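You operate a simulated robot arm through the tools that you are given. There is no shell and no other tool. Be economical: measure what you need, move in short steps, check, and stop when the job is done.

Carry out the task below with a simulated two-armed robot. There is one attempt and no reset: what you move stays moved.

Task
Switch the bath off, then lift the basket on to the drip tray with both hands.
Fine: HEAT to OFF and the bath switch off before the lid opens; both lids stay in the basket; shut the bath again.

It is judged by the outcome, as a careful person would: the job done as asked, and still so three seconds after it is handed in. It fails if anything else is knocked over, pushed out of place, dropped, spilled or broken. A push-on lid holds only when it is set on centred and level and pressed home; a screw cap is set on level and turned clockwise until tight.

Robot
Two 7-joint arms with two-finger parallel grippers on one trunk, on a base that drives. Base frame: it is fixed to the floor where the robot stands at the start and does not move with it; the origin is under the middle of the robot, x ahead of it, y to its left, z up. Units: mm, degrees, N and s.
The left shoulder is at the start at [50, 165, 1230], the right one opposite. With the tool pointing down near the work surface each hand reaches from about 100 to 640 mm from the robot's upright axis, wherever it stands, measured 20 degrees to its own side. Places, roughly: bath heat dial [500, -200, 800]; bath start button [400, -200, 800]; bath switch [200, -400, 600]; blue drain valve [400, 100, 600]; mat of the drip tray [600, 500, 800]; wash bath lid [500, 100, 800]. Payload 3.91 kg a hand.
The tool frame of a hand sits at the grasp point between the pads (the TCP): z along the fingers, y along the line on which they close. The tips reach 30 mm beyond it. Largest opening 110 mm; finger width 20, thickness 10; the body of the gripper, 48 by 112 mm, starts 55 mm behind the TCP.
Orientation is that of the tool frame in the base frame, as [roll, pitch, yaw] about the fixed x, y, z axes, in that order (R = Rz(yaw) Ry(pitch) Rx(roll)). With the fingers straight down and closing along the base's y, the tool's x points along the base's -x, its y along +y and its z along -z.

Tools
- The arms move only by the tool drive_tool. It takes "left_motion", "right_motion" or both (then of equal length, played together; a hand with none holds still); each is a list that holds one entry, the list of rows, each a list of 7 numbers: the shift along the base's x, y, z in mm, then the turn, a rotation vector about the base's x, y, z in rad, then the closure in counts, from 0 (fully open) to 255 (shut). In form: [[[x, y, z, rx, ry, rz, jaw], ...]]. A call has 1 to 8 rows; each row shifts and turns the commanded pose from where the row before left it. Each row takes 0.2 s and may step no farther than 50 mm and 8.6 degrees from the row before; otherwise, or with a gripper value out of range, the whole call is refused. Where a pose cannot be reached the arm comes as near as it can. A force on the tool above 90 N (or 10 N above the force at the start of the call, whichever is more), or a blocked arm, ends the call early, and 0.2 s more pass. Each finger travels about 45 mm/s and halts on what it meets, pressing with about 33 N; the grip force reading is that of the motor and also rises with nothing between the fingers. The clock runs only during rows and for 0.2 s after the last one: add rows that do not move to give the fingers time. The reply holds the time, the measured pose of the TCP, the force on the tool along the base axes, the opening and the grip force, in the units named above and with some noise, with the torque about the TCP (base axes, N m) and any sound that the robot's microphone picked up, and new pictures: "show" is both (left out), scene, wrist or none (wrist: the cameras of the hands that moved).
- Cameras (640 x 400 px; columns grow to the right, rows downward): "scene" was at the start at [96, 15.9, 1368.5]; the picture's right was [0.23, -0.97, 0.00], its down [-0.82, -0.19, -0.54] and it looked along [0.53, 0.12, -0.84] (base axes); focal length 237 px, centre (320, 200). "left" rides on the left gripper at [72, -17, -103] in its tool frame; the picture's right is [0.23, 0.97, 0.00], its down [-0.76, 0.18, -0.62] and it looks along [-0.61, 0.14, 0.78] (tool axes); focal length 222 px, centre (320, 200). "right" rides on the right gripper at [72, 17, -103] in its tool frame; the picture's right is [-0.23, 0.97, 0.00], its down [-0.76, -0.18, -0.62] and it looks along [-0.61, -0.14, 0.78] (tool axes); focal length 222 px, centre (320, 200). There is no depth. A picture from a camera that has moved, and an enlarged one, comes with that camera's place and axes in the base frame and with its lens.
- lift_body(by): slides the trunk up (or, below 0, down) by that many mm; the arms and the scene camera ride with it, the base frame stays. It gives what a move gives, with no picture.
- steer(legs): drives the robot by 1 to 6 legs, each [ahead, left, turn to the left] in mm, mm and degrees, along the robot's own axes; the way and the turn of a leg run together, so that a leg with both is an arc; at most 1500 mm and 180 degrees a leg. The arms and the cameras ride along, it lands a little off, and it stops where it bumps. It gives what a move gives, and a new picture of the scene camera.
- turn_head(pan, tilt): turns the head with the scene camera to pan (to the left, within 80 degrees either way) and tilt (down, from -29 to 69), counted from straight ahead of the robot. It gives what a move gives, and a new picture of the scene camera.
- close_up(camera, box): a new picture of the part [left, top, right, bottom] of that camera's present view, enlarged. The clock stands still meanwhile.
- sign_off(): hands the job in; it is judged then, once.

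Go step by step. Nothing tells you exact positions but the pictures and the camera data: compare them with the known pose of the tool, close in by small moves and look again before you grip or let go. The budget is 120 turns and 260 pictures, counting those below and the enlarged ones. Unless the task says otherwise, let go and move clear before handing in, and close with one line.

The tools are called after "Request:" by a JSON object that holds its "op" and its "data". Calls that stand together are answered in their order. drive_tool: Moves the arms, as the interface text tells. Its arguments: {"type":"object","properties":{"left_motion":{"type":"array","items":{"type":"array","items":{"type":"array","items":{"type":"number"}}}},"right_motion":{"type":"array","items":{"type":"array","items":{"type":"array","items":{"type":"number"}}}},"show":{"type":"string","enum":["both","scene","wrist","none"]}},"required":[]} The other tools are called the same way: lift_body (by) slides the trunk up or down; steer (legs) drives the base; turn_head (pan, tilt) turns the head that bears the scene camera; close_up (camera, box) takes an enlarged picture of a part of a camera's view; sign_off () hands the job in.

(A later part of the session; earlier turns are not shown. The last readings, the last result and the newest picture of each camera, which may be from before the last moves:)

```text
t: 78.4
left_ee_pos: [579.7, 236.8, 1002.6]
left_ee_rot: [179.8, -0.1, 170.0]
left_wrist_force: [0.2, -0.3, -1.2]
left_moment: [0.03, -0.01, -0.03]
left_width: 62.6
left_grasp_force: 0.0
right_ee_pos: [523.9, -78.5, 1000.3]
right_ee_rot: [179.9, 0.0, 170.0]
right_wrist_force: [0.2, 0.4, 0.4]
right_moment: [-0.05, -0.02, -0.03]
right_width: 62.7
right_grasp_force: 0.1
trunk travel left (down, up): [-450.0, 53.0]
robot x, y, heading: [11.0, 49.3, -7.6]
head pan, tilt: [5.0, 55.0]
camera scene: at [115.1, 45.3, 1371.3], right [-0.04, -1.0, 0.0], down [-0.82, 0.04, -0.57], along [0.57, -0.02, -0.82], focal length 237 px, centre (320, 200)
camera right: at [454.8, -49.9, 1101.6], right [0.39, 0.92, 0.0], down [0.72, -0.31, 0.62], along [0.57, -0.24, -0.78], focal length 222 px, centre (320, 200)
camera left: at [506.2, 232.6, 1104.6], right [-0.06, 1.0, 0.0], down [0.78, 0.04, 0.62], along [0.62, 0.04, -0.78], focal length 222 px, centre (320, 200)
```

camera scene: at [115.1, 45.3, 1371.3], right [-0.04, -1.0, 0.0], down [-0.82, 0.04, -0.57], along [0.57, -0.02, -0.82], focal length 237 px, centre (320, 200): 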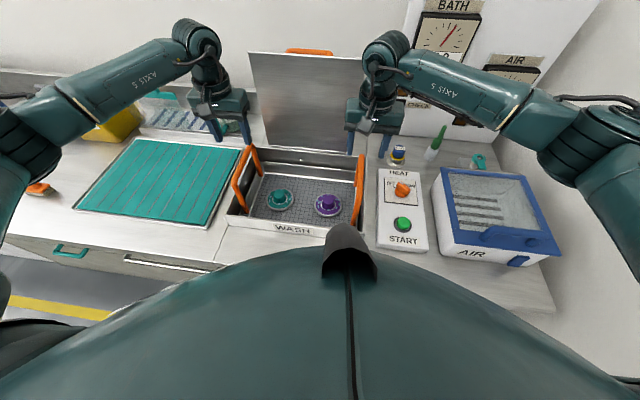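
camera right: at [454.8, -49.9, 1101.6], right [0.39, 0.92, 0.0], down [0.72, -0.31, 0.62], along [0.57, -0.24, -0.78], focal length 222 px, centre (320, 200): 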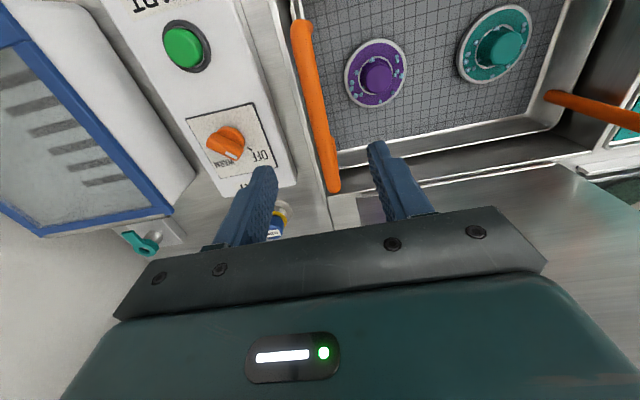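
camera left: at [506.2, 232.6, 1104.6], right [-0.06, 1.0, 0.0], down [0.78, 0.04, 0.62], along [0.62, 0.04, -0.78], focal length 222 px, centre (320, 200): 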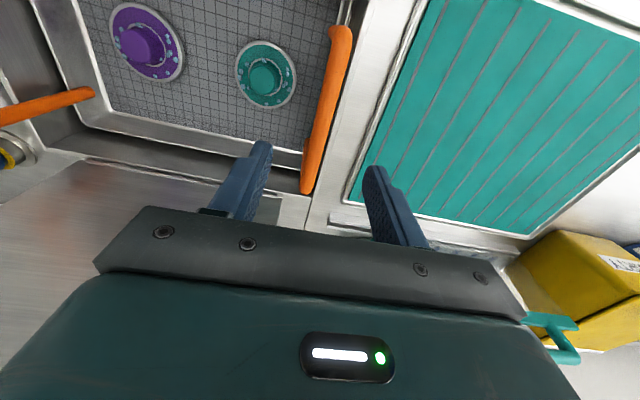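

Both hands are over the bar middles. I lower both.

Request:
{"op": "drive_tool", "data": {"left_motion": [[[0, 1, -30, 0, 0, 0, 110], [0, 0, -30, 0, 0, 0, 110], [0, 0, -25, 0, 0, 0, 110], [0, 0, -15, 0, 0, 0, 110], [0, 0, -7, 0, 0, 0, 110]]], "right_motion": [[[0, 0, -30, 0, 0, 0, 110], [0, 0, -30, 0, 0, 0, 110], [0, 0, -25, 0, 0, 0, 110], [0, 0, -15, 0, 0, 0, 110], [0, 0, -5, 0, 0, 0, 110]]]}}

Request:
{"op": "close_up", "data": {"camera": "scene", "box": [210, 110, 390, 240]}}

```text
t: 79.6
left_ee_pos: [581.4, 236.1, 893.0]
left_ee_rot: [179.9, -0.2, 170.1]
left_wrist_force: [0.2, 0.5, 0.5]
left_moment: [0.01, 0.0, -0.02]
left_width: 62.4
left_grasp_force: 0.0
right_ee_pos: [522.3, -79.8, 894.0]
right_ee_rot: [179.9, 0.0, 170.0]
right_wrist_force: [-1.3, -0.2, 0.6]
right_moment: [-0.01, -0.01, 0.02]
right_width: 62.6
right_grasp_force: 0.1
trunk travel left (down, up): [-450.0, 53.0]
robot x, y, heading: [16.5, 53.5, -7.5]
head pan, tilt: [5.0, 55.0]
camera scene: at [115.5, 45.4, 1371.2], right [-0.04, -1.0, 0.0], down [-0.82, 0.04, -0.57], along [0.57, -0.02, -0.82], focal length 237 px, centre (320, 200)
camera right: at [453.8, -49.9, 996.2], right [0.39, 0.92, 0.0], down [0.72, -0.31, 0.62], along [0.57, -0.24, -0.78], focal length 222 px, centre (320, 200)
camera left: at [507.1, 231.4, 995.9], right [-0.06, 1.0, 0.0], down [0.78, 0.04, 0.62], along [0.62, 0.04, -0.78], focal length 222 px, centre (320, 200)
```

scene: 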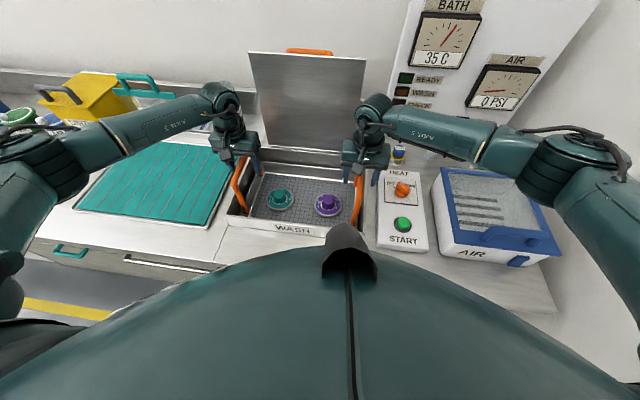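
right: 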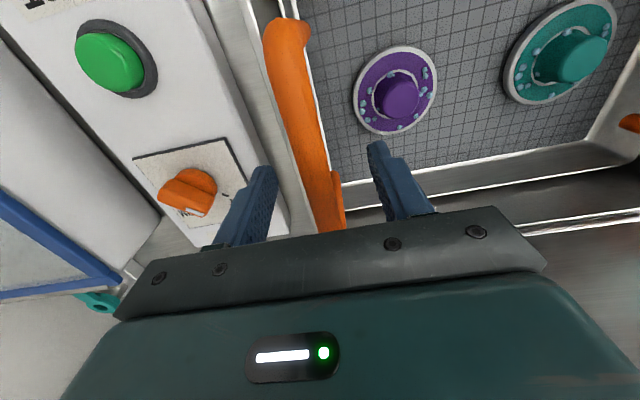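
left: 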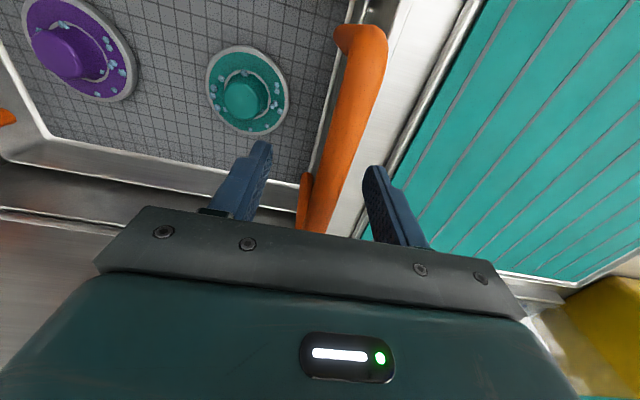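

```text
3.08 times, centred on (300, 175) of scene
camera zoom: at [115.5, 45.4, 1371.2], right [-0.04, -1.0, 0.0], down [-0.82, 0.04, -0.57], along [0.57, -0.02, -0.82], focal length 730 px, centre (382, 277)
```

zoom: 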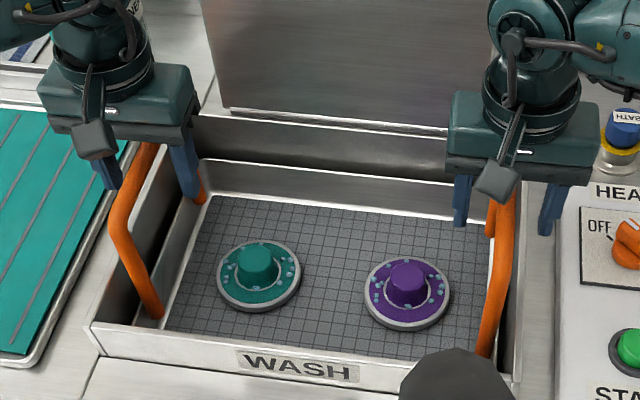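

Both bars lie between the fingers; I close both hands together.

Request:
{"op": "drive_tool", "data": {"left_motion": [[[0, 0, 0, 0, 0, 0, 255], [0, 0, 0, 0, 0, 0, 255], [0, 0, 0, 0, 0, 0, 255], [0, 0, 0, 0, 0, 0, 255], [0, 0, 0, 0, 0, 0, 255]]], "right_motion": [[[0, 0, 0, 0, 0, 0, 255], [0, 0, 0, 0, 0, 0, 255], [0, 0, 0, 0, 0, 0, 255], [0, 0, 0, 0, 0, 0, 255], [0, 0, 0, 0, 0, 0, 255]]], "show": "none"}}

Request:
{"op": "drive_tool", "data": {"left_motion": [[[0, 0, 8, 0, 0, 0, 255], [0, 0, 8, 0, 0, 0, 255], [0, 0, 8, 0, 0, 0, 255]]], "right_motion": [[[0, 0, 8, 0, 0, 0, 255], [0, 0, 8, 0, 0, 0, 255], [0, 0, 8, 0, 0, 0, 255]]]}}

Request:
{"op": "close_up", "data": {"camera": "scene", "box": [210, 110, 390, 240]}}

```text
t: 80.8
left_ee_pos: [579.7, 238.3, 893.4]
left_ee_rot: [179.7, -0.2, 170.2]
left_wrist_force: [0.3, 14.2, 3.2]
left_moment: [0.03, -0.24, -0.44]
left_width: 15.7
left_grasp_force: 32.9
right_ee_pos: [522.1, -80.5, 893.8]
right_ee_rot: [-179.9, 0.1, 169.9]
right_wrist_force: [0.3, -9.2, 0.2]
right_moment: [0.11, 0.36, -0.27]
right_width: 15.5
right_grasp_force: 32.5
trunk travel left (down, up): [-450.0, 53.0]
robot x, y, heading: [17.7, 49.3, -7.6]
head pan, tilt: [5.0, 55.0]
```

```text
t: 81.6
left_ee_pos: [581.0, 236.6, 918.8]
left_ee_rot: [179.9, -0.1, 170.0]
left_wrist_force: [0.6, 5.7, -0.6]
left_moment: [0.01, -0.48, -0.36]
left_width: 14.9
left_grasp_force: 33.1
right_ee_pos: [521.6, -79.8, 920.8]
right_ee_rot: [180.0, 0.0, 170.0]
right_wrist_force: [-2.4, -7.7, 2.5]
right_moment: [-0.21, -0.12, 0.15]
right_width: 15.0
right_grasp_force: 33.4
trunk travel left (down, up): [-450.0, 53.0]
robot x, y, heading: [16.0, 54.8, -7.5]
head pan, tilt: [5.0, 55.0]
camera scene: at [115.0, 45.3, 1371.4], right [-0.04, -1.0, 0.0], down [-0.82, 0.04, -0.57], along [0.57, -0.02, -0.82], focal length 237 px, centre (320, 200)
camera right: at [453.7, -51.1, 1022.3], right [0.39, 0.92, 0.0], down [0.72, -0.31, 0.62], along [0.57, -0.25, -0.78], focal length 222 px, centre (320, 200)
camera left: at [506.6, 233.3, 1021.6], right [-0.06, 1.0, 0.0], down [0.78, 0.04, 0.62], along [0.62, 0.04, -0.78], focal length 222 px, centre (320, 200)
```

scene: 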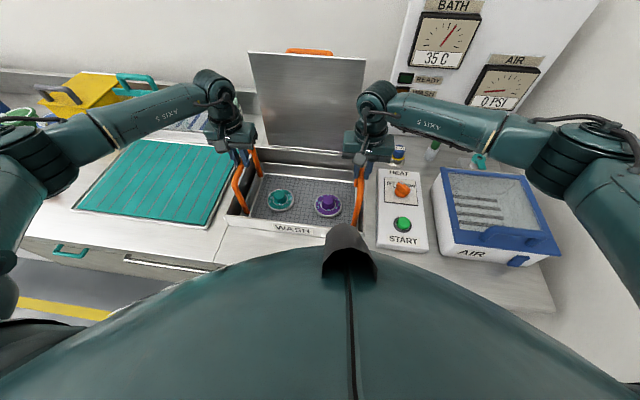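
right: 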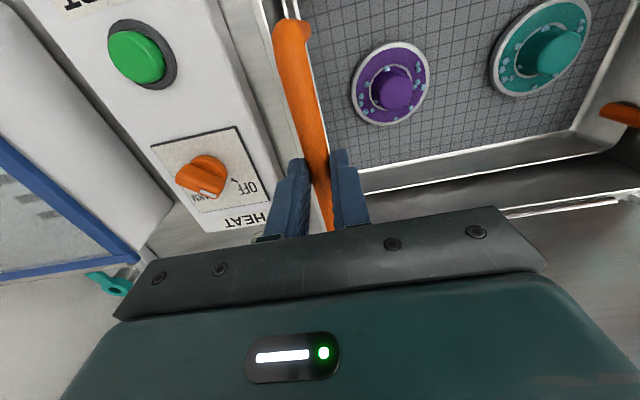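
left: 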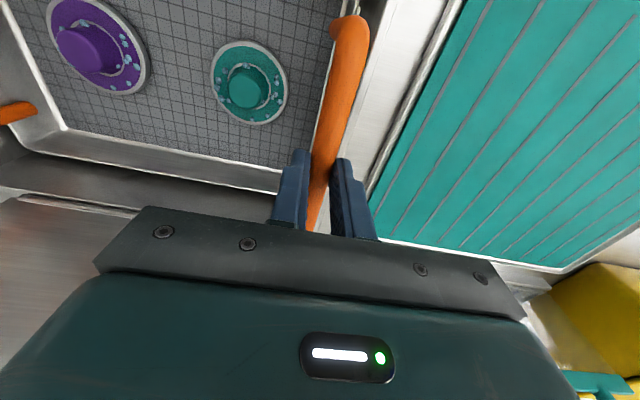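

```text
3.08 times, centred on (300, 175) of scene
camera zoom: at [115.0, 45.3, 1371.4], right [-0.04, -1.0, 0.0], down [-0.82, 0.04, -0.57], along [0.57, -0.02, -0.82], focal length 730 px, centre (382, 277)
```

zoom: 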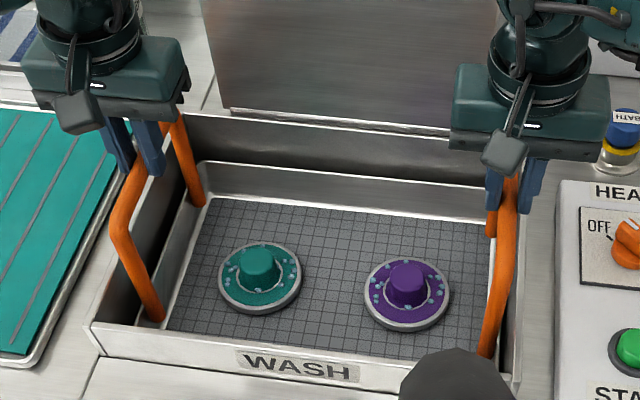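

The hands rose 26 mm but the basket floor seems not to have moved. I look closer at the grips.

Request:
{"op": "close_up", "data": {"camera": "left", "box": [240, 0, 420, 240]}}

Request:
{"op": "close_up", "data": {"camera": "scene", "box": [215, 110, 285, 220]}}

Request:
{"op": "close_up", "data": {"camera": "scene", "box": [320, 110, 390, 220]}}

```text
1.67 times, centred on (330, 120) of left
camera zoom: at [506.6, 233.3, 1021.6], right [-0.06, 1.0, 0.0], down [0.78, 0.04, 0.62], along [0.62, 0.04, -0.78], focal length 370 px, centre (303, 333)
```

zoom: 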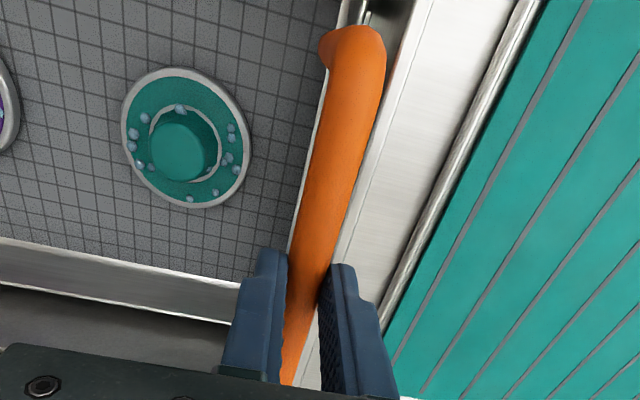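

```text
3.64 times, centred on (250, 165) of scene
camera zoom: at [115.0, 45.3, 1371.4], right [-0.04, -1.0, 0.0], down [-0.82, 0.04, -0.57], along [0.57, -0.02, -0.82], focal length 862 px, centre (574, 327)
```

zoom: 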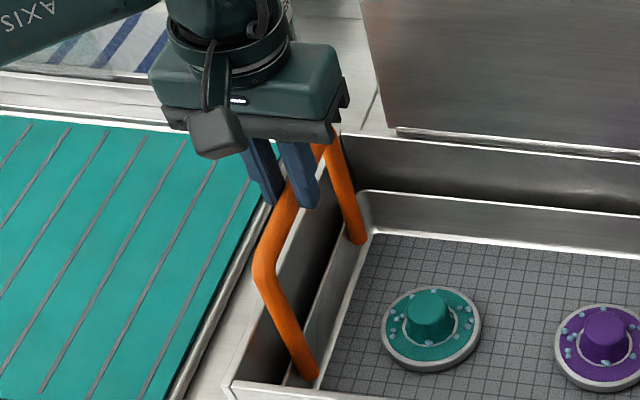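

```text
3.64 times, centred on (355, 165) of scene
camera zoom: at [115.0, 45.3, 1371.4], right [-0.04, -1.0, 0.0], down [-0.82, 0.04, -0.57], along [0.57, -0.02, -0.82], focal length 862 px, centre (193, 327)
```

zoom: 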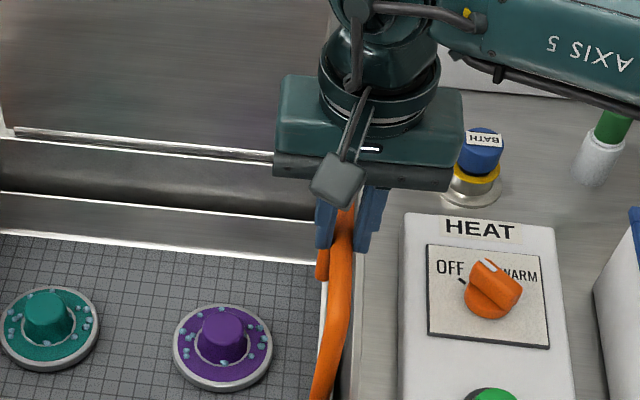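

The fingers slid up the bars while the basket stayed. I open, re-seat deeper and test with a small lift, reading the forces.

Request:
{"op": "drive_tool", "data": {"left_motion": [[[0, 0, 0, 0, 0, 0, 150], [0, 0, 0, 0, 0, 0, 150], [0, 0, -20, 0, 0, 0, 150], [0, 0, -15, 0, 0, 0, 150], [0, 0, 0, 0, 0, 0, 255], [0, 0, 0, 0, 0, 0, 255], [0, 0, 0, 0, 0, 0, 255], [0, 0, 0, 0, 0, 0, 255]]], "right_motion": [[[0, 0, 0, 0, 0, 0, 150], [0, 0, 0, 0, 0, 0, 150], [0, 0, -20, 0, 0, 0, 150], [0, 0, -15, 0, 0, 0, 150], [0, 0, 0, 0, 0, 0, 255], [0, 0, 0, 0, 0, 0, 255], [0, 0, 0, 0, 0, 0, 255], [0, 0, 0, 0, 0, 0, 255]]], "show": "none"}}

Request:
{"op": "drive_tool", "data": {"left_motion": [[[0, 0, 3, 0, 0, 0, 255]]], "right_motion": [[[0, 0, 3, 0, 0, 0, 255]]], "show": "none"}}

Request:
{"op": "drive_tool", "data": {"left_motion": [[[0, 0, 4, 0, 0, 0, 255]]], "right_motion": [[[0, 0, 4, 0, 0, 0, 255]]], "show": "none"}}

```text
t: 83.4
left_ee_pos: [579.4, 238.9, 882.2]
left_ee_rot: [179.8, -0.2, 170.1]
left_wrist_force: [-0.7, 1.2, 0.1]
left_moment: [-0.05, -0.23, -0.11]
left_width: 15.7
left_grasp_force: 33.0
right_ee_pos: [522.6, -80.0, 883.3]
right_ee_rot: [-180.0, -0.1, 170.0]
right_wrist_force: [-0.7, -3.1, -0.2]
right_moment: [-0.05, -0.26, -0.06]
right_width: 15.5
right_grasp_force: 33.2
trunk travel left (down, up): [-450.0, 53.0]
robot x, y, heading: [16.1, 49.3, -7.6]
head pan, tilt: [5.0, 55.0]
```

```text
t: 83.8
left_ee_pos: [578.9, 238.6, 883.6]
left_ee_rot: [179.8, -0.3, 170.1]
left_wrist_force: [-0.2, 1.0, -0.4]
left_moment: [0.13, -0.04, -0.03]
left_width: 15.6
left_grasp_force: 32.9
right_ee_pos: [522.2, -80.5, 884.8]
right_ee_rot: [179.9, -0.3, 170.1]
right_wrist_force: [-0.3, -1.2, -0.1]
right_moment: [0.15, 0.0, -0.03]
right_width: 15.3
right_grasp_force: 33.0
trunk travel left (down, up): [-450.0, 53.0]
robot x, y, heading: [12.9, 53.7, -7.5]
head pan, tilt: [5.0, 55.0]
```

```text
t: 84.2
left_ee_pos: [579.8, 239.2, 889.5]
left_ee_rot: [179.8, -0.3, 170.0]
left_wrist_force: [0.9, -0.5, -5.9]
left_moment: [0.18, 0.24, 0.06]
left_width: 15.6
left_grasp_force: 33.0
right_ee_pos: [523.1, -79.3, 889.4]
right_ee_rot: [179.8, -0.1, 170.1]
right_wrist_force: [1.1, 1.9, -4.5]
right_moment: [0.09, -0.22, 0.05]
right_width: 15.6
right_grasp_force: 32.7
trunk travel left (down, up): [-450.0, 53.0]
robot x, y, heading: [15.8, 49.5, -7.6]
head pan, tilt: [5.0, 55.0]
```

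The load is building (-5 N a hand). I lift on slowly.

Request:
{"op": "drive_tool", "data": {"left_motion": [[[0, 0, 4, 0, 0, 0, 255], [0, 0, 4, 0, 0, 0, 255], [0, 0, 4, 0, 0, 0, 255]]], "right_motion": [[[0, 0, 4, 0, 0, 0, 255], [0, 0, 4, 0, 0, 0, 255], [0, 0, 4, 0, 0, 0, 255]]], "show": "none"}}

Request:
{"op": "close_up", "data": {"camera": "scene", "box": [210, 110, 390, 240]}}

```text
t: 85.0
left_ee_pos: [579.2, 238.2, 902.8]
left_ee_rot: [179.9, -0.4, 170.1]
left_wrist_force: [-0.2, -3.1, -5.1]
left_moment: [-0.05, 0.16, -0.04]
left_width: 15.4
left_grasp_force: 32.6
right_ee_pos: [523.2, -79.4, 902.0]
right_ee_rot: [179.9, -0.1, 170.0]
right_wrist_force: [0.2, 2.4, -5.2]
right_moment: [-0.16, -0.1, 0.02]
right_width: 15.4
right_grasp_force: 33.2
trunk travel left (down, up): [-450.0, 53.0]
robot x, y, heading: [13.7, 56.1, -7.5]
head pan, tilt: [5.0, 55.0]
```

```text
3.08 times, centred on (300, 175) of scene
camera zoom: at [116.3, 45.4, 1371.1], right [-0.04, -1.0, 0.0], down [-0.82, 0.04, -0.57], along [0.57, -0.02, -0.82], focal length 730 px, centre (382, 277)
```

zoom: 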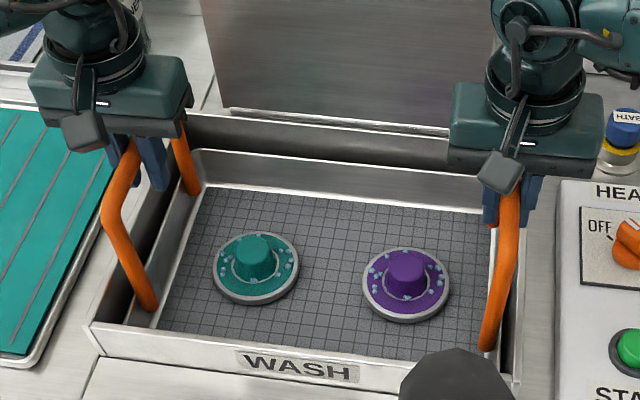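

The basket now rises with the hands, about 5 N each. I lift further and watch for slip.

Request:
{"op": "drive_tool", "data": {"left_motion": [[[0, 0, 6, 0, 0, 0, 255], [0, 0, 6, 0, 0, 0, 255], [0, 0, 6, 0, 0, 0, 255], [0, 0, 6, 0, 0, 0, 255], [0, 0, 6, 0, 0, 0, 255]]], "right_motion": [[[0, 0, 6, 0, 0, 0, 255], [0, 0, 6, 0, 0, 0, 255], [0, 0, 6, 0, 0, 0, 255], [0, 0, 6, 0, 0, 0, 255], [0, 0, 6, 0, 0, 0, 255]]]}}

Request:
{"op": "close_up", "data": {"camera": "scene", "box": [210, 110, 390, 240]}}

```text
t: 86.2
left_ee_pos: [579.0, 238.0, 930.9]
left_ee_rot: [179.7, -0.2, 170.1]
left_wrist_force: [-1.3, -2.7, -6.1]
left_moment: [0.01, -0.13, -0.1]
left_width: 15.7
left_grasp_force: 32.7
right_ee_pos: [521.9, -80.4, 930.6]
right_ee_rot: [179.8, 0.0, 170.0]
right_wrist_force: [0.6, 3.7, -6.2]
right_moment: [0.0, 0.19, 0.07]
right_width: 15.5
right_grasp_force: 32.3
trunk travel left (down, up): [-450.0, 53.0]
robot x, y, heading: [13.4, 51.8, -7.4]
head pan, tilt: [5.0, 55.0]
camera scene: at [116.3, 45.5, 1371.1], right [-0.04, -1.0, 0.0], down [-0.82, 0.04, -0.57], along [0.57, -0.03, -0.82], focal length 237 px, centre (320, 200)
camera right: at [454.4, -50.8, 1033.9], right [0.39, 0.92, 0.0], down [0.72, -0.31, 0.62], along [0.57, -0.24, -0.78], focal length 222 px, centre (320, 200)
camera left: at [505.8, 234.2, 1034.0], right [-0.06, 1.0, 0.0], down [0.78, 0.04, 0.62], along [0.62, 0.04, -0.78], focal length 222 px, centre (320, 200)
```

scene: 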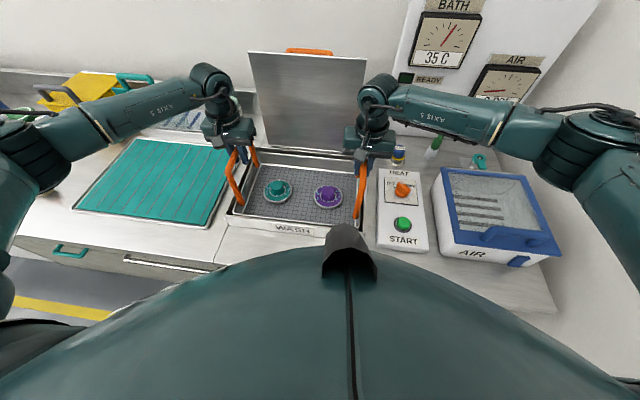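
right: 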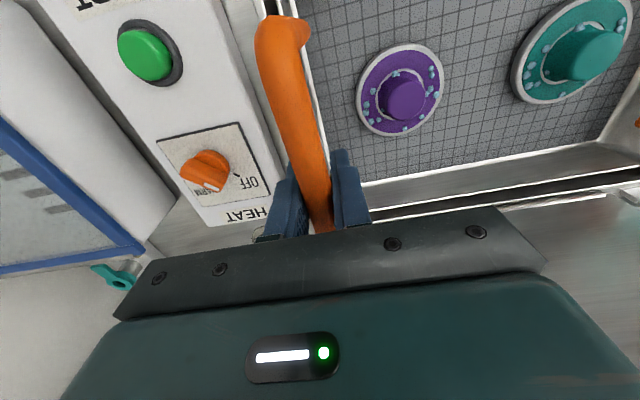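
left: 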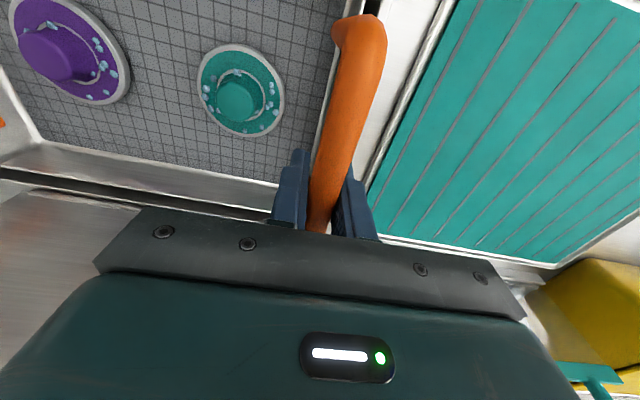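

```text
3.08 times, centred on (300, 175) of scene
camera zoom: at [116.3, 45.5, 1371.1], right [-0.04, -1.0, 0.0], down [-0.82, 0.04, -0.57], along [0.57, -0.03, -0.82], focal length 730 px, centre (382, 277)
```

zoom: 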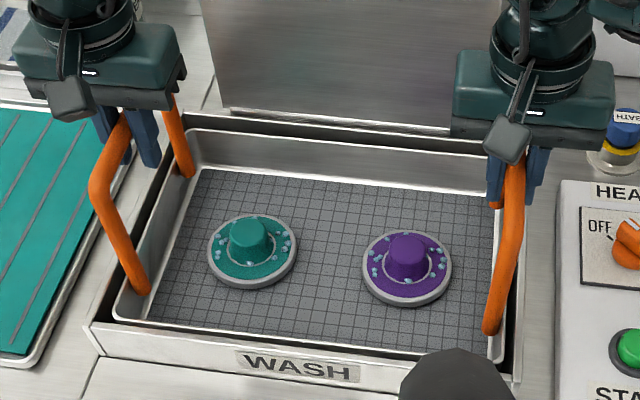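

Rising level with no slip. I continue up smoothly.

Request:
{"op": "drive_tool", "data": {"left_motion": [[[0, 0, 10, 0, 0, 0, 255], [0, 0, 12, 0, 0, 0, 255], [0, 0, 14, 0, 0, 0, 255], [0, 0, 14, 0, 0, 0, 255], [0, 0, 14, 0, 0, 0, 255], [0, 0, 14, 0, 0, 0, 255], [0, 0, 12, 0, 0, 0, 255], [0, 0, 10, 0, 0, 0, 255]]], "right_motion": [[[0, 0, 10, 0, 0, 0, 255], [0, 0, 12, 0, 0, 0, 255], [0, 0, 14, 0, 0, 0, 255], [0, 0, 14, 0, 0, 0, 255], [0, 0, 14, 0, 0, 0, 255], [0, 0, 14, 0, 0, 0, 255], [0, 0, 12, 0, 0, 0, 255], [0, 0, 10, 0, 0, 0, 255]]], "show": "scene"}}

Request:
{"op": "close_up", "data": {"camera": "scene", "box": [190, 80, 410, 250]}}

```text
t: 88.0
left_ee_pos: [579.4, 239.7, 1032.9]
left_ee_rot: [179.8, -0.3, 170.0]
left_wrist_force: [0.5, -1.4, -4.6]
left_moment: [0.05, 0.3, 0.28]
left_width: 15.6
left_grasp_force: 32.7
right_ee_pos: [526.1, -79.2, 1031.4]
right_ee_rot: [179.9, 0.1, 170.1]
right_wrist_force: [-0.2, 4.2, -5.3]
right_moment: [-0.13, -0.23, 0.09]
right_width: 15.5
right_grasp_force: 32.4
trunk travel left (down, up): [-450.0, 53.0]
robot x, y, heading: [11.3, 48.5, -7.4]
head pan, tilt: [5.0, 55.0]
camera scene: at [116.3, 45.5, 1371.1], right [-0.04, -1.0, 0.0], down [-0.82, 0.04, -0.57], along [0.57, -0.03, -0.82], focal length 237 px, centre (320, 200)
```

scene: 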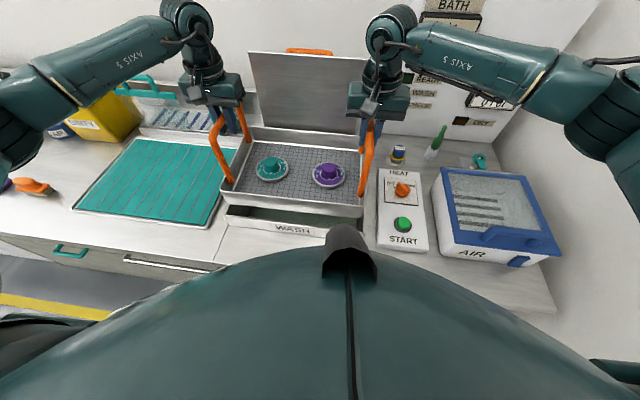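

```text
2.35 times, centred on (300, 165) of scene
camera zoom: at [116.3, 45.5, 1371.1], right [-0.04, -1.0, 0.0], down [-0.82, 0.04, -0.57], along [0.57, -0.03, -0.82], focal length 558 px, centre (367, 282)
```

zoom: 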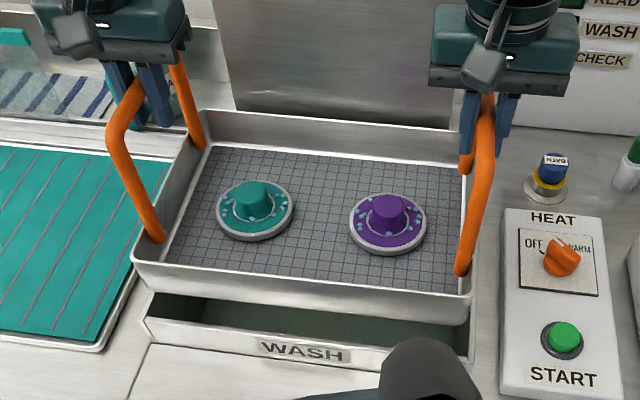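

The basket is clear above the bath, both lids in it. I carry it left towards the tray by driving sideways.

Request:
{"op": "steer", "data": {"legs": [[0, 150, 0]]}}

```text
t: 89.9
left_ee_pos: [599.8, 383.1, 1031.3]
left_ee_rot: [-180.0, -0.2, 169.7]
left_wrist_force: [-2.2, -15.6, -5.7]
left_moment: [0.19, -0.03, 0.18]
left_width: 15.5
left_grasp_force: 33.5
right_ee_pos: [543.4, 64.6, 1030.8]
right_ee_rot: [179.7, -0.1, 170.0]
right_wrist_force: [2.2, 16.3, -5.3]
right_moment: [-0.21, 0.06, 0.11]
right_width: 15.6
right_grasp_force: 33.1
trunk travel left (down, up): [-450.0, 53.0]
robot x, y, heading: [30.7, 197.9, -7.4]
head pan, tilt: [5.0, 55.0]
camera scene: at [135.8, 191.4, 1371.1], right [-0.05, -1.0, 0.0], down [-0.82, 0.04, -0.57], along [0.57, -0.03, -0.82], focal length 237 px, centre (320, 200)
```

scene: 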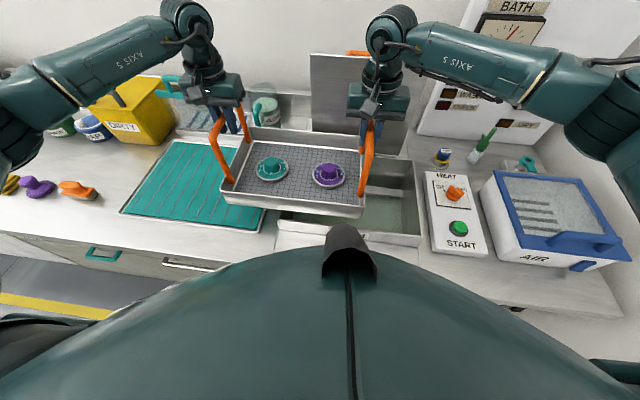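

Stable. I carry on to above the tray.

Request:
{"op": "steer", "data": {"legs": [[0, 150, 0], [15, 145, 0]]}}

Request:
{"op": "close_up", "data": {"camera": "scene", "box": [160, 80, 440, 260]}}

```text
t: 93.4
left_ee_pos: [655.0, 670.0, 1031.0]
left_ee_rot: [180.0, -0.3, 169.7]
left_wrist_force: [0.6, -1.2, -4.5]
left_moment: [0.06, 0.03, 0.15]
left_width: 15.5
left_grasp_force: 33.2
right_ee_pos: [598.1, 351.5, 1030.6]
right_ee_rot: [179.9, -0.1, 170.0]
right_wrist_force: [-0.1, 1.8, -5.8]
right_moment: [-0.02, 0.03, 0.13]
right_width: 15.8
right_grasp_force: 33.3
trunk travel left (down, up): [-450.0, 53.0]
robot x, y, heading: [89.1, 485.3, -7.8]
head pan, tilt: [5.0, 55.0]
camera scene: at [190.1, 479.3, 1371.1], right [-0.05, -1.0, 0.0], down [-0.82, 0.04, -0.57], along [0.57, -0.03, -0.82], focal length 237 px, centre (320, 200)
```

scene: 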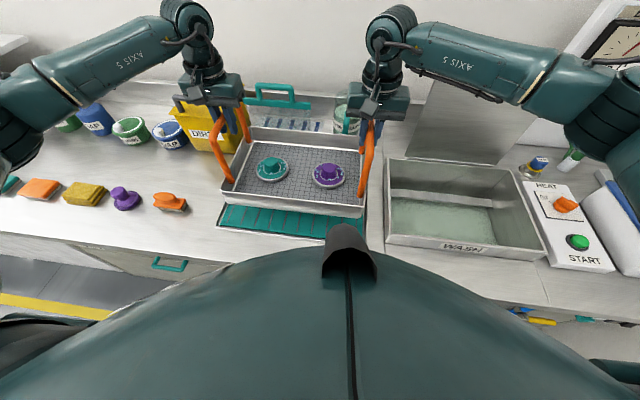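

```text
2.22 times, centred on (300, 170) of scene
camera zoom: at [190.1, 479.3, 1371.1], right [-0.05, -1.0, 0.0], down [-0.82, 0.04, -0.57], along [0.57, -0.03, -0.82], focal length 527 px, centre (364, 267)
```

zoom: 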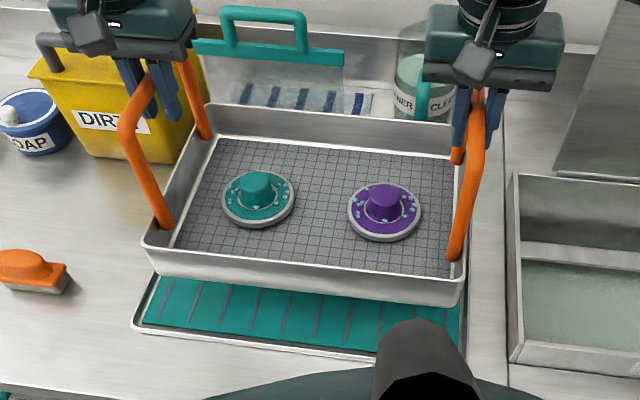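

The basket centre [627, 511] sits over the tray centre [634, 520] within about 10 mm. I lower it, with a slight forward trim.

Request:
{"op": "drive_tool", "data": {"left_motion": [[[2, 2, -10, 0, 0, 0, 255], [2, 2, -12, 0, 0, 0, 255], [1, 1, -12, 0, 0, 0, 255], [1, 1, -12, 0, 0, 0, 255], [0, 0, -12, 0, 0, 0, 255], [0, 0, -10, 0, 0, 0, 255], [0, 0, -6, 0, 0, 0, 255]]], "right_motion": [[[2, 2, -10, 0, 0, 0, 255], [2, 2, -12, 0, 0, 0, 255], [1, 1, -12, 0, 0, 0, 255], [1, 1, -12, 0, 0, 0, 255], [0, 0, -12, 0, 0, 0, 255], [0, 0, -10, 0, 0, 0, 255], [0, 0, -6, 0, 0, 0, 255]]], "show": "scene"}}

Request:
{"op": "close_up", "data": {"camera": "scene", "box": [160, 80, 440, 260]}}

```text
t: 95.0
left_ee_pos: [661.0, 677.3, 959.0]
left_ee_rot: [-180.0, -0.2, 169.8]
left_wrist_force: [0.1, -1.3, -5.9]
left_moment: [0.01, -0.3, -0.01]
left_width: 15.6
left_grasp_force: 33.2
right_ee_pos: [603.6, 358.3, 956.4]
right_ee_rot: [179.9, -0.1, 169.9]
right_wrist_force: [-0.6, 2.2, -3.4]
right_moment: [0.14, 0.23, -0.15]
right_width: 15.6
right_grasp_force: 33.3
trunk travel left (down, up): [-450.0, 53.0]
robot x, y, heading: [87.9, 485.8, -7.7]
head pan, tilt: [5.0, 55.0]
camera scene: at [190.0, 479.0, 1371.1], right [-0.05, -1.0, 0.0], down [-0.82, 0.04, -0.57], along [0.57, -0.03, -0.82], focal length 237 px, centre (320, 200)
```

scene: 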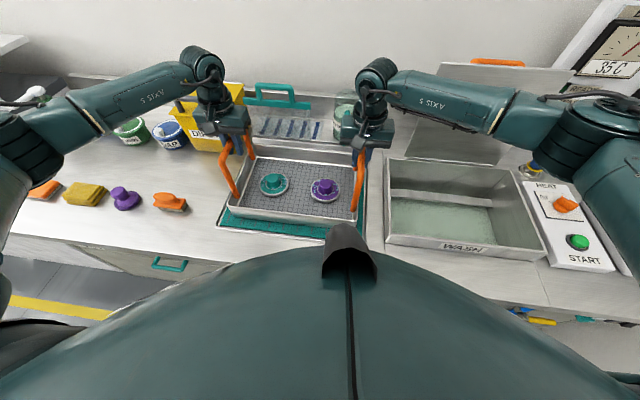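

```text
2.22 times, centred on (300, 170) of scene
camera zoom: at [190.0, 479.0, 1371.1], right [-0.05, -1.0, 0.0], down [-0.82, 0.04, -0.57], along [0.57, -0.03, -0.82], focal length 527 px, centre (364, 267)
```

zoom: 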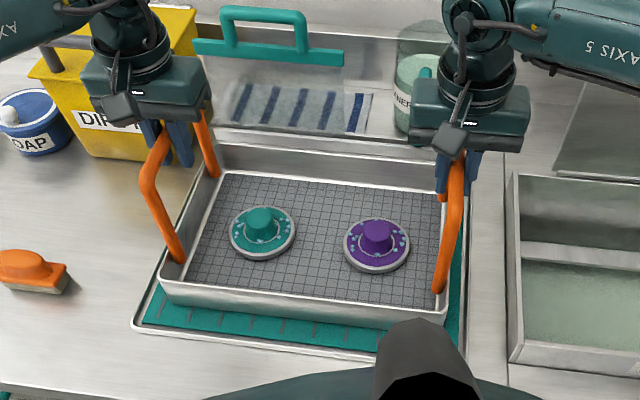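

Well centred over the mat. I lower in small steps till it rests.

Request:
{"op": "drive_tool", "data": {"left_motion": [[[0, 0, -6, 0, 0, 0, 255], [0, 0, -6, 0, 0, 0, 255], [0, 0, -5, 0, 0, 0, 255], [0, 0, -4, 0, 0, 0, 255]]], "right_motion": [[[0, 0, -6, 0, 0, 0, 255], [0, 0, -6, 0, 0, 0, 255], [0, 0, -5, 0, 0, 0, 255], [0, 0, -4, 0, 0, 0, 255]]], "show": "none"}}

Request:
{"op": "close_up", "data": {"camera": "scene", "box": [160, 80, 440, 260]}}

```text
t: 96.0
left_ee_pos: [658.8, 679.0, 944.2]
left_ee_rot: [180.0, 0.4, 170.0]
left_wrist_force: [4.8, 10.9, 26.3]
left_moment: [-0.26, 0.08, 0.08]
left_width: 16.1
left_grasp_force: 33.0
right_ee_pos: [600.8, 359.3, 938.7]
right_ee_rot: [179.7, 0.5, 169.9]
right_wrist_force: [2.0, 5.2, 26.5]
right_moment: [-0.14, 0.07, 0.04]
right_width: 15.5
right_grasp_force: 33.2
trunk travel left (down, up): [-450.0, 53.0]
robot x, y, heading: [89.5, 484.5, -8.1]
head pan, tilt: [5.0, 55.0]
```

```text
2.22 times, centred on (300, 170) of scene
camera zoom: at [184.8, 480.7, 1371.8], right [-0.05, -1.0, 0.0], down [-0.82, 0.04, -0.58], along [0.58, -0.03, -0.82], focal length 527 px, centre (364, 267)
```

zoom: 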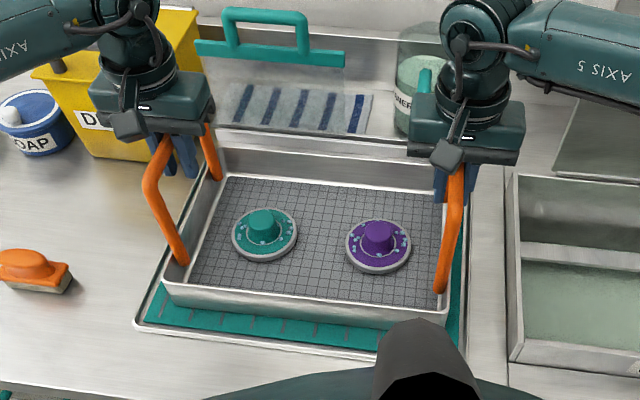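

The basket rests on the mat (26 N up on each hand). I ease off and open both hands.

Request:
{"op": "drive_tool", "data": {"left_motion": [[[0, 0, 3, 0, 0, 0, 255], [0, 0, 0, 0, 0, 0, 190], [0, 0, 0, 0, 0, 0, 150], [0, 0, 0, 0, 0, 0, 130], [0, 0, 0, 0, 0, 0, 130]]], "right_motion": [[[0, 0, 3, 0, 0, 0, 255], [0, 0, 0, 0, 0, 0, 190], [0, 0, 0, 0, 0, 0, 150], [0, 0, 0, 0, 0, 0, 130], [0, 0, 0, 0, 0, 0, 130]]]}}

Request:
{"op": "close_up", "data": {"camera": "scene", "box": [160, 80, 440, 260]}}

```text
t: 97.2
left_ee_pos: [658.6, 676.0, 940.9]
left_ee_rot: [179.8, -0.1, 169.7]
left_wrist_force: [-0.2, -0.3, -0.8]
left_moment: [0.01, -0.02, -0.01]
left_width: 54.0
left_grasp_force: 0.1
right_ee_pos: [603.8, 358.7, 938.4]
right_ee_rot: [179.9, -0.1, 169.9]
right_wrist_force: [0.6, -0.4, -0.5]
right_moment: [0.02, -0.02, 0.0]
right_width: 54.0
right_grasp_force: 0.1
trunk travel left (down, up): [-450.0, 53.0]
robot x, y, heading: [85.0, 486.8, -7.9]
head pan, tilt: [5.0, 55.0]
camera scene: at [189.2, 478.9, 1371.2], right [-0.05, -1.0, 0.0], down [-0.82, 0.04, -0.57], along [0.57, -0.03, -0.82], focal length 237 px, centre (320, 200)
camera right: at [535.1, 388.0, 1040.8], right [0.4, 0.92, 0.0], down [0.72, -0.31, 0.62], along [0.57, -0.24, -0.78], focal length 222 px, centre (320, 200)
camera left: at [585.2, 672.7, 1044.0], right [-0.05, 1.0, 0.0], down [0.78, 0.04, 0.62], along [0.62, 0.03, -0.78], focal length 222 px, centre (320, 200)
```

scene: 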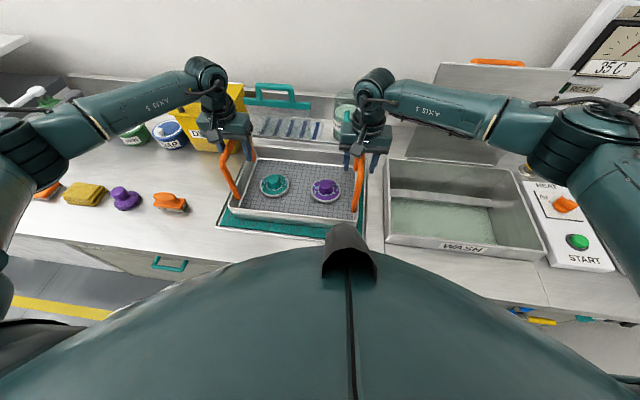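
right: 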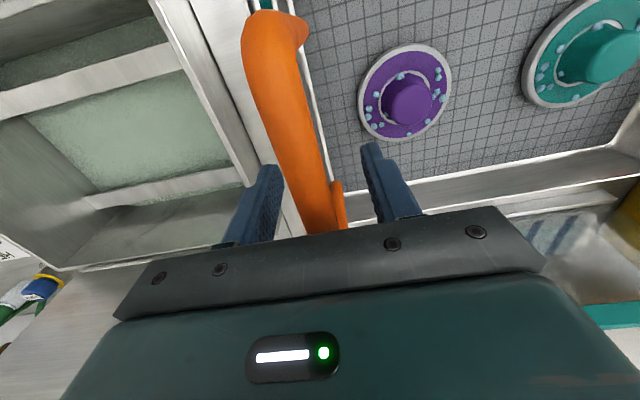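
left: 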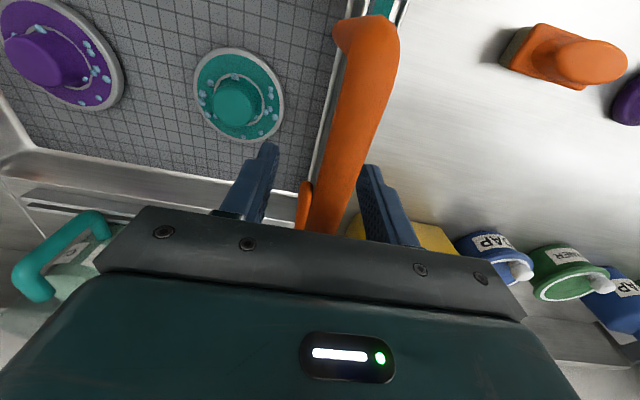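

```text
2.22 times, centred on (300, 170) of scene
camera zoom: at [189.2, 478.9, 1371.2], right [-0.05, -1.0, 0.0], down [-0.82, 0.04, -0.57], along [0.57, -0.03, -0.82], focal length 527 px, centre (364, 267)
```

zoom: 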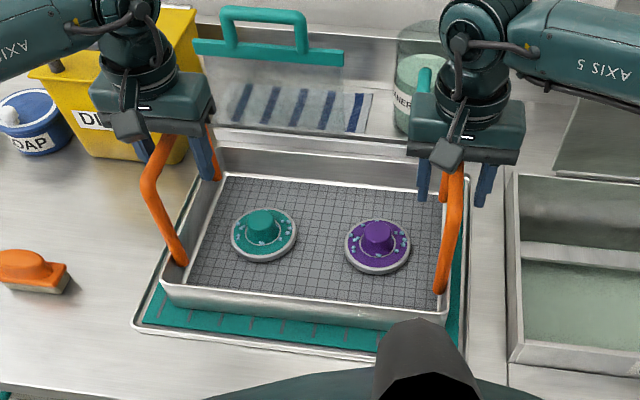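

Both bars are free. I raise both hands straight up.

Request:
{"op": "drive_tool", "data": {"left_motion": [[[0, 0, 10, 0, 0, 0, 130], [0, 0, 20, 0, 0, 0, 130], [0, 0, 25, 0, 0, 0, 130], [0, 0, 35, 0, 0, 0, 130], [0, 0, 35, 0, 0, 0, 130], [0, 0, 25, 0, 0, 0, 130]]], "right_motion": [[[0, 0, 10, 0, 0, 0, 130], [0, 0, 20, 0, 0, 0, 130], [0, 0, 25, 0, 0, 0, 130], [0, 0, 35, 0, 0, 0, 130], [0, 0, 35, 0, 0, 0, 130], [0, 0, 25, 0, 0, 0, 130]]], "show": "scene"}}

Request:
{"op": "close_up", "data": {"camera": "scene", "box": [160, 80, 440, 260]}}

```text
t: 98.6
left_ee_pos: [659.3, 675.3, 1093.1]
left_ee_rot: [179.9, -0.3, 169.7]
left_wrist_force: [-0.6, -0.1, 0.3]
left_moment: [-0.01, -0.01, -0.02]
left_width: 54.1
left_grasp_force: 0.1
right_ee_pos: [603.5, 356.8, 1089.4]
right_ee_rot: [179.8, -0.1, 169.9]
right_wrist_force: [0.9, -0.2, 0.1]
right_moment: [0.0, 0.0, 0.0]
right_width: 53.7
right_grasp_force: 0.0
trunk travel left (down, up): [-450.0, 53.0]
robot x, y, heading: [92.4, 483.2, -7.8]
head pan, tilt: [5.0, 55.0]
camera scene: at [188.7, 478.8, 1371.2], right [-0.05, -1.0, 0.0], down [-0.82, 0.04, -0.57], along [0.57, -0.03, -0.82], focal length 237 px, centre (320, 200)
```

scene: 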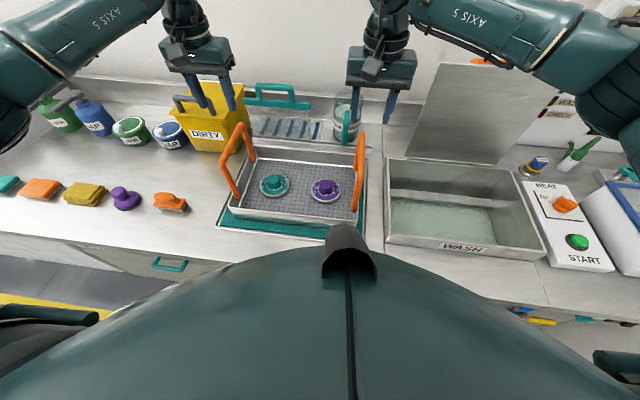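

```text
2.22 times, centred on (300, 170) of scene
camera zoom: at [188.7, 478.8, 1371.2], right [-0.05, -1.0, 0.0], down [-0.82, 0.04, -0.57], along [0.57, -0.03, -0.82], focal length 527 px, centre (364, 267)
```

zoom: 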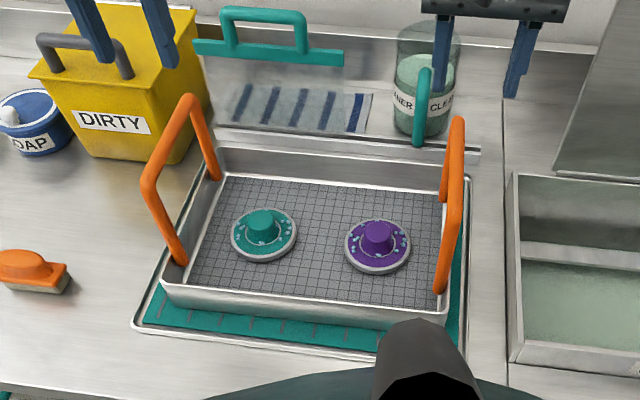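

The basket sits well on the tray with both lids in. Now back to the bath to shut its lid: I drive right, in two parts.

Request:
{"op": "steer", "data": {"legs": [[-10, -220, 0], [-5, -218, 0]]}}

```text
t: 103.3
left_ee_pos: [585.5, 236.5, 1090.7]
left_ee_rot: [179.9, -0.1, 169.4]
left_wrist_force: [-0.7, 0.5, 0.1]
left_moment: [0.04, 0.0, 0.0]
left_width: 54.0
left_grasp_force: 0.1
right_ee_pos: [526.6, -80.8, 1089.3]
right_ee_rot: [179.7, 0.0, 169.6]
right_wrist_force: [-0.8, -0.9, 0.2]
right_moment: [0.05, -0.01, -0.04]
right_width: 53.7
right_grasp_force: 0.0
trunk travel left (down, up): [-450.0, 53.0]
robot x, y, heading: [15.2, 55.6, -8.0]
head pan, tilt: [5.0, 55.0]
camera scene: at [113.3, 43.7, 1371.2], right [-0.05, -1.0, 0.0], down [-0.82, 0.04, -0.57], along [0.57, -0.03, -0.82], focal length 237 px, centre (320, 200)
```

scene: 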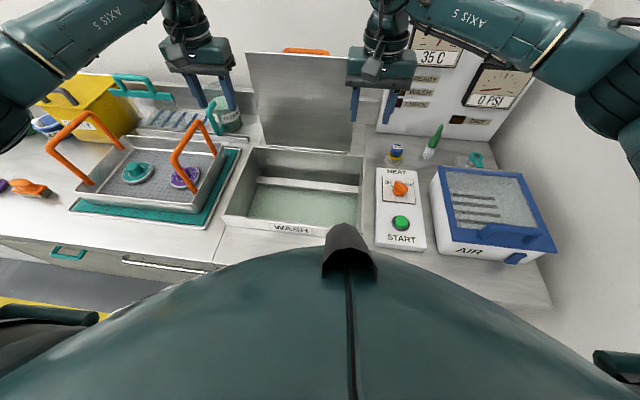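

The lid still stands open. I take the right hand back and turn the left one for the lid handle.

Request:
{"op": "drive_tool", "data": {"left_motion": [[[0, -10, 14, 0, 0, 0.148, 150], [0, -10, 14, 0, 0, 0.148, 150], [0, -10, 14, 0, 0, 0.148, 150], [0, -10, 14, 0, 0, 0.148, 150], [0, -10, 14, 0, 0, 0.148, 150], [0, -10, 14, 0, 0, 0.148, 150], [0, -10, 10, 0, 0, 0.148, 150], [0, -10, 10, 0, 0, 0.148, 150]]], "right_motion": [[[-28, -20, 0, 0, 0, 0, 130], [-28, -20, 0, 0, 0, 0, 130], [-28, -20, 0, 0, 0, 0, 130], [-28, -20, 0, 0, 0, 0, 130], [-28, -20, 0, 0, 0, 0, 130], [-28, -20, 0, 0, 0, 0, 130], [-28, -20, 0, 0, 0, 0, 130], [-28, -20, 0, 0, 0, 0, 130]]], "show": "none"}}

Request:
{"op": "drive_tool", "data": {"left_motion": [[[0, -25, 0, 0, 0, 0.148, 150], [0, -25, 0, 0, 0, 0.148, 150], [0, -25, 0, 0, 0, 0.145, 150], [5, -12, 0, 0, -0.13, 0, 150], [5, 0, 0, 0, -0.13, 0, 150], [5, 0, 0, 0, -0.13, 0, 150]]], "show": "scene"}}

Request:
{"op": "steer", "data": {"legs": [[9, 0, 0]]}}

```text
t: 105.1
left_ee_pos: [584.0, 157.4, 1199.6]
left_ee_rot: [179.8, 0.0, -122.7]
left_wrist_force: [-0.1, -0.3, 0.4]
left_moment: [0.01, -0.01, 0.04]
left_width: 45.0
left_grasp_force: 0.0
right_ee_pos: [300.5, -242.3, 1090.2]
right_ee_rot: [179.8, 0.0, 169.6]
right_wrist_force: [-0.3, 0.3, -0.5]
right_moment: [0.02, -0.01, -0.02]
right_width: 53.9
right_grasp_force: 0.1
trunk travel left (down, up): [-450.0, 53.0]
robot x, y, heading: [12.9, 52.2, -8.1]
head pan, tilt: [5.0, 55.0]
```

```text
t: 106.5
left_ee_pos: [600.9, 70.0, 1196.5]
left_ee_rot: [-157.8, 2.6, -96.9]
left_wrist_force: [-0.4, -0.7, -0.9]
left_moment: [-0.01, 0.0, -0.01]
left_width: 45.3
left_grasp_force: 0.1
right_ee_pos: [302.0, -241.3, 1090.3]
right_ee_rot: [179.9, 0.1, 169.6]
right_wrist_force: [0.6, -0.2, -0.1]
right_moment: [-0.02, 0.03, 0.03]
right_width: 54.1
right_grasp_force: 0.1
trunk travel left (down, up): [-450.0, 53.0]
robot x, y, heading: [11.9, 53.9, -8.2]
head pan, tilt: [5.0, 55.0]
camera scene: at [113.2, 44.1, 1371.2], right [-0.05, -1.0, 0.0], down [-0.82, 0.04, -0.57], along [0.57, -0.03, -0.82], focal length 237 px, centre (320, 200)
```

scene: 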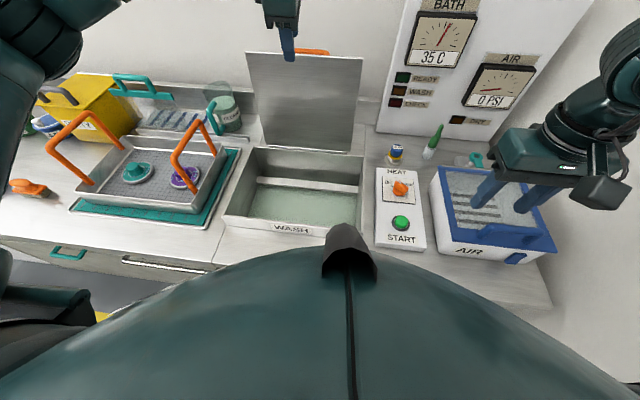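

```text
t: 107.2
left_ee_pos: [611.0, 70.3, 1197.1]
left_ee_rot: [-157.9, 2.7, -97.1]
left_wrist_force: [-1.1, 0.8, -0.2]
left_moment: [0.01, 0.0, -0.04]
left_width: 45.4
left_grasp_force: 0.0
right_ee_pos: [312.5, -243.1, 1089.4]
right_ee_rot: [179.9, 0.0, 169.5]
right_wrist_force: [0.7, -0.3, 1.0]
right_moment: [0.0, 0.0, -0.01]
right_width: 53.9
right_grasp_force: 0.0
trunk travel left (down, up): [-450.0, 53.0]
robot x, y, heading: [25.3, 53.6, -8.1]
head pan, tilt: [5.0, 55.0]
camera scene: at [122.5, 42.6, 1371.2], right [-0.05, -1.0, 0.0], down [-0.82, 0.04, -0.57], along [0.57, -0.03, -0.82], focal length 237 px, centre (320, 200)
```

scene: 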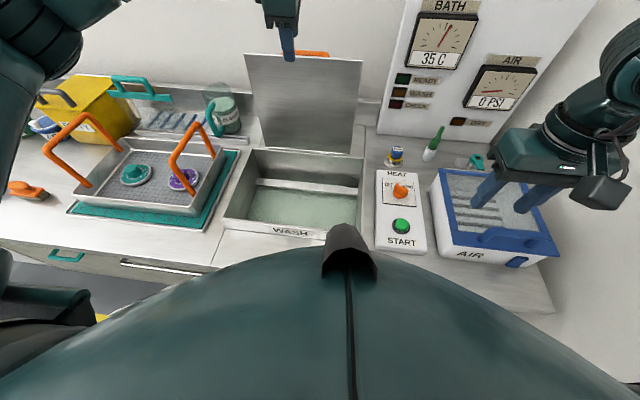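

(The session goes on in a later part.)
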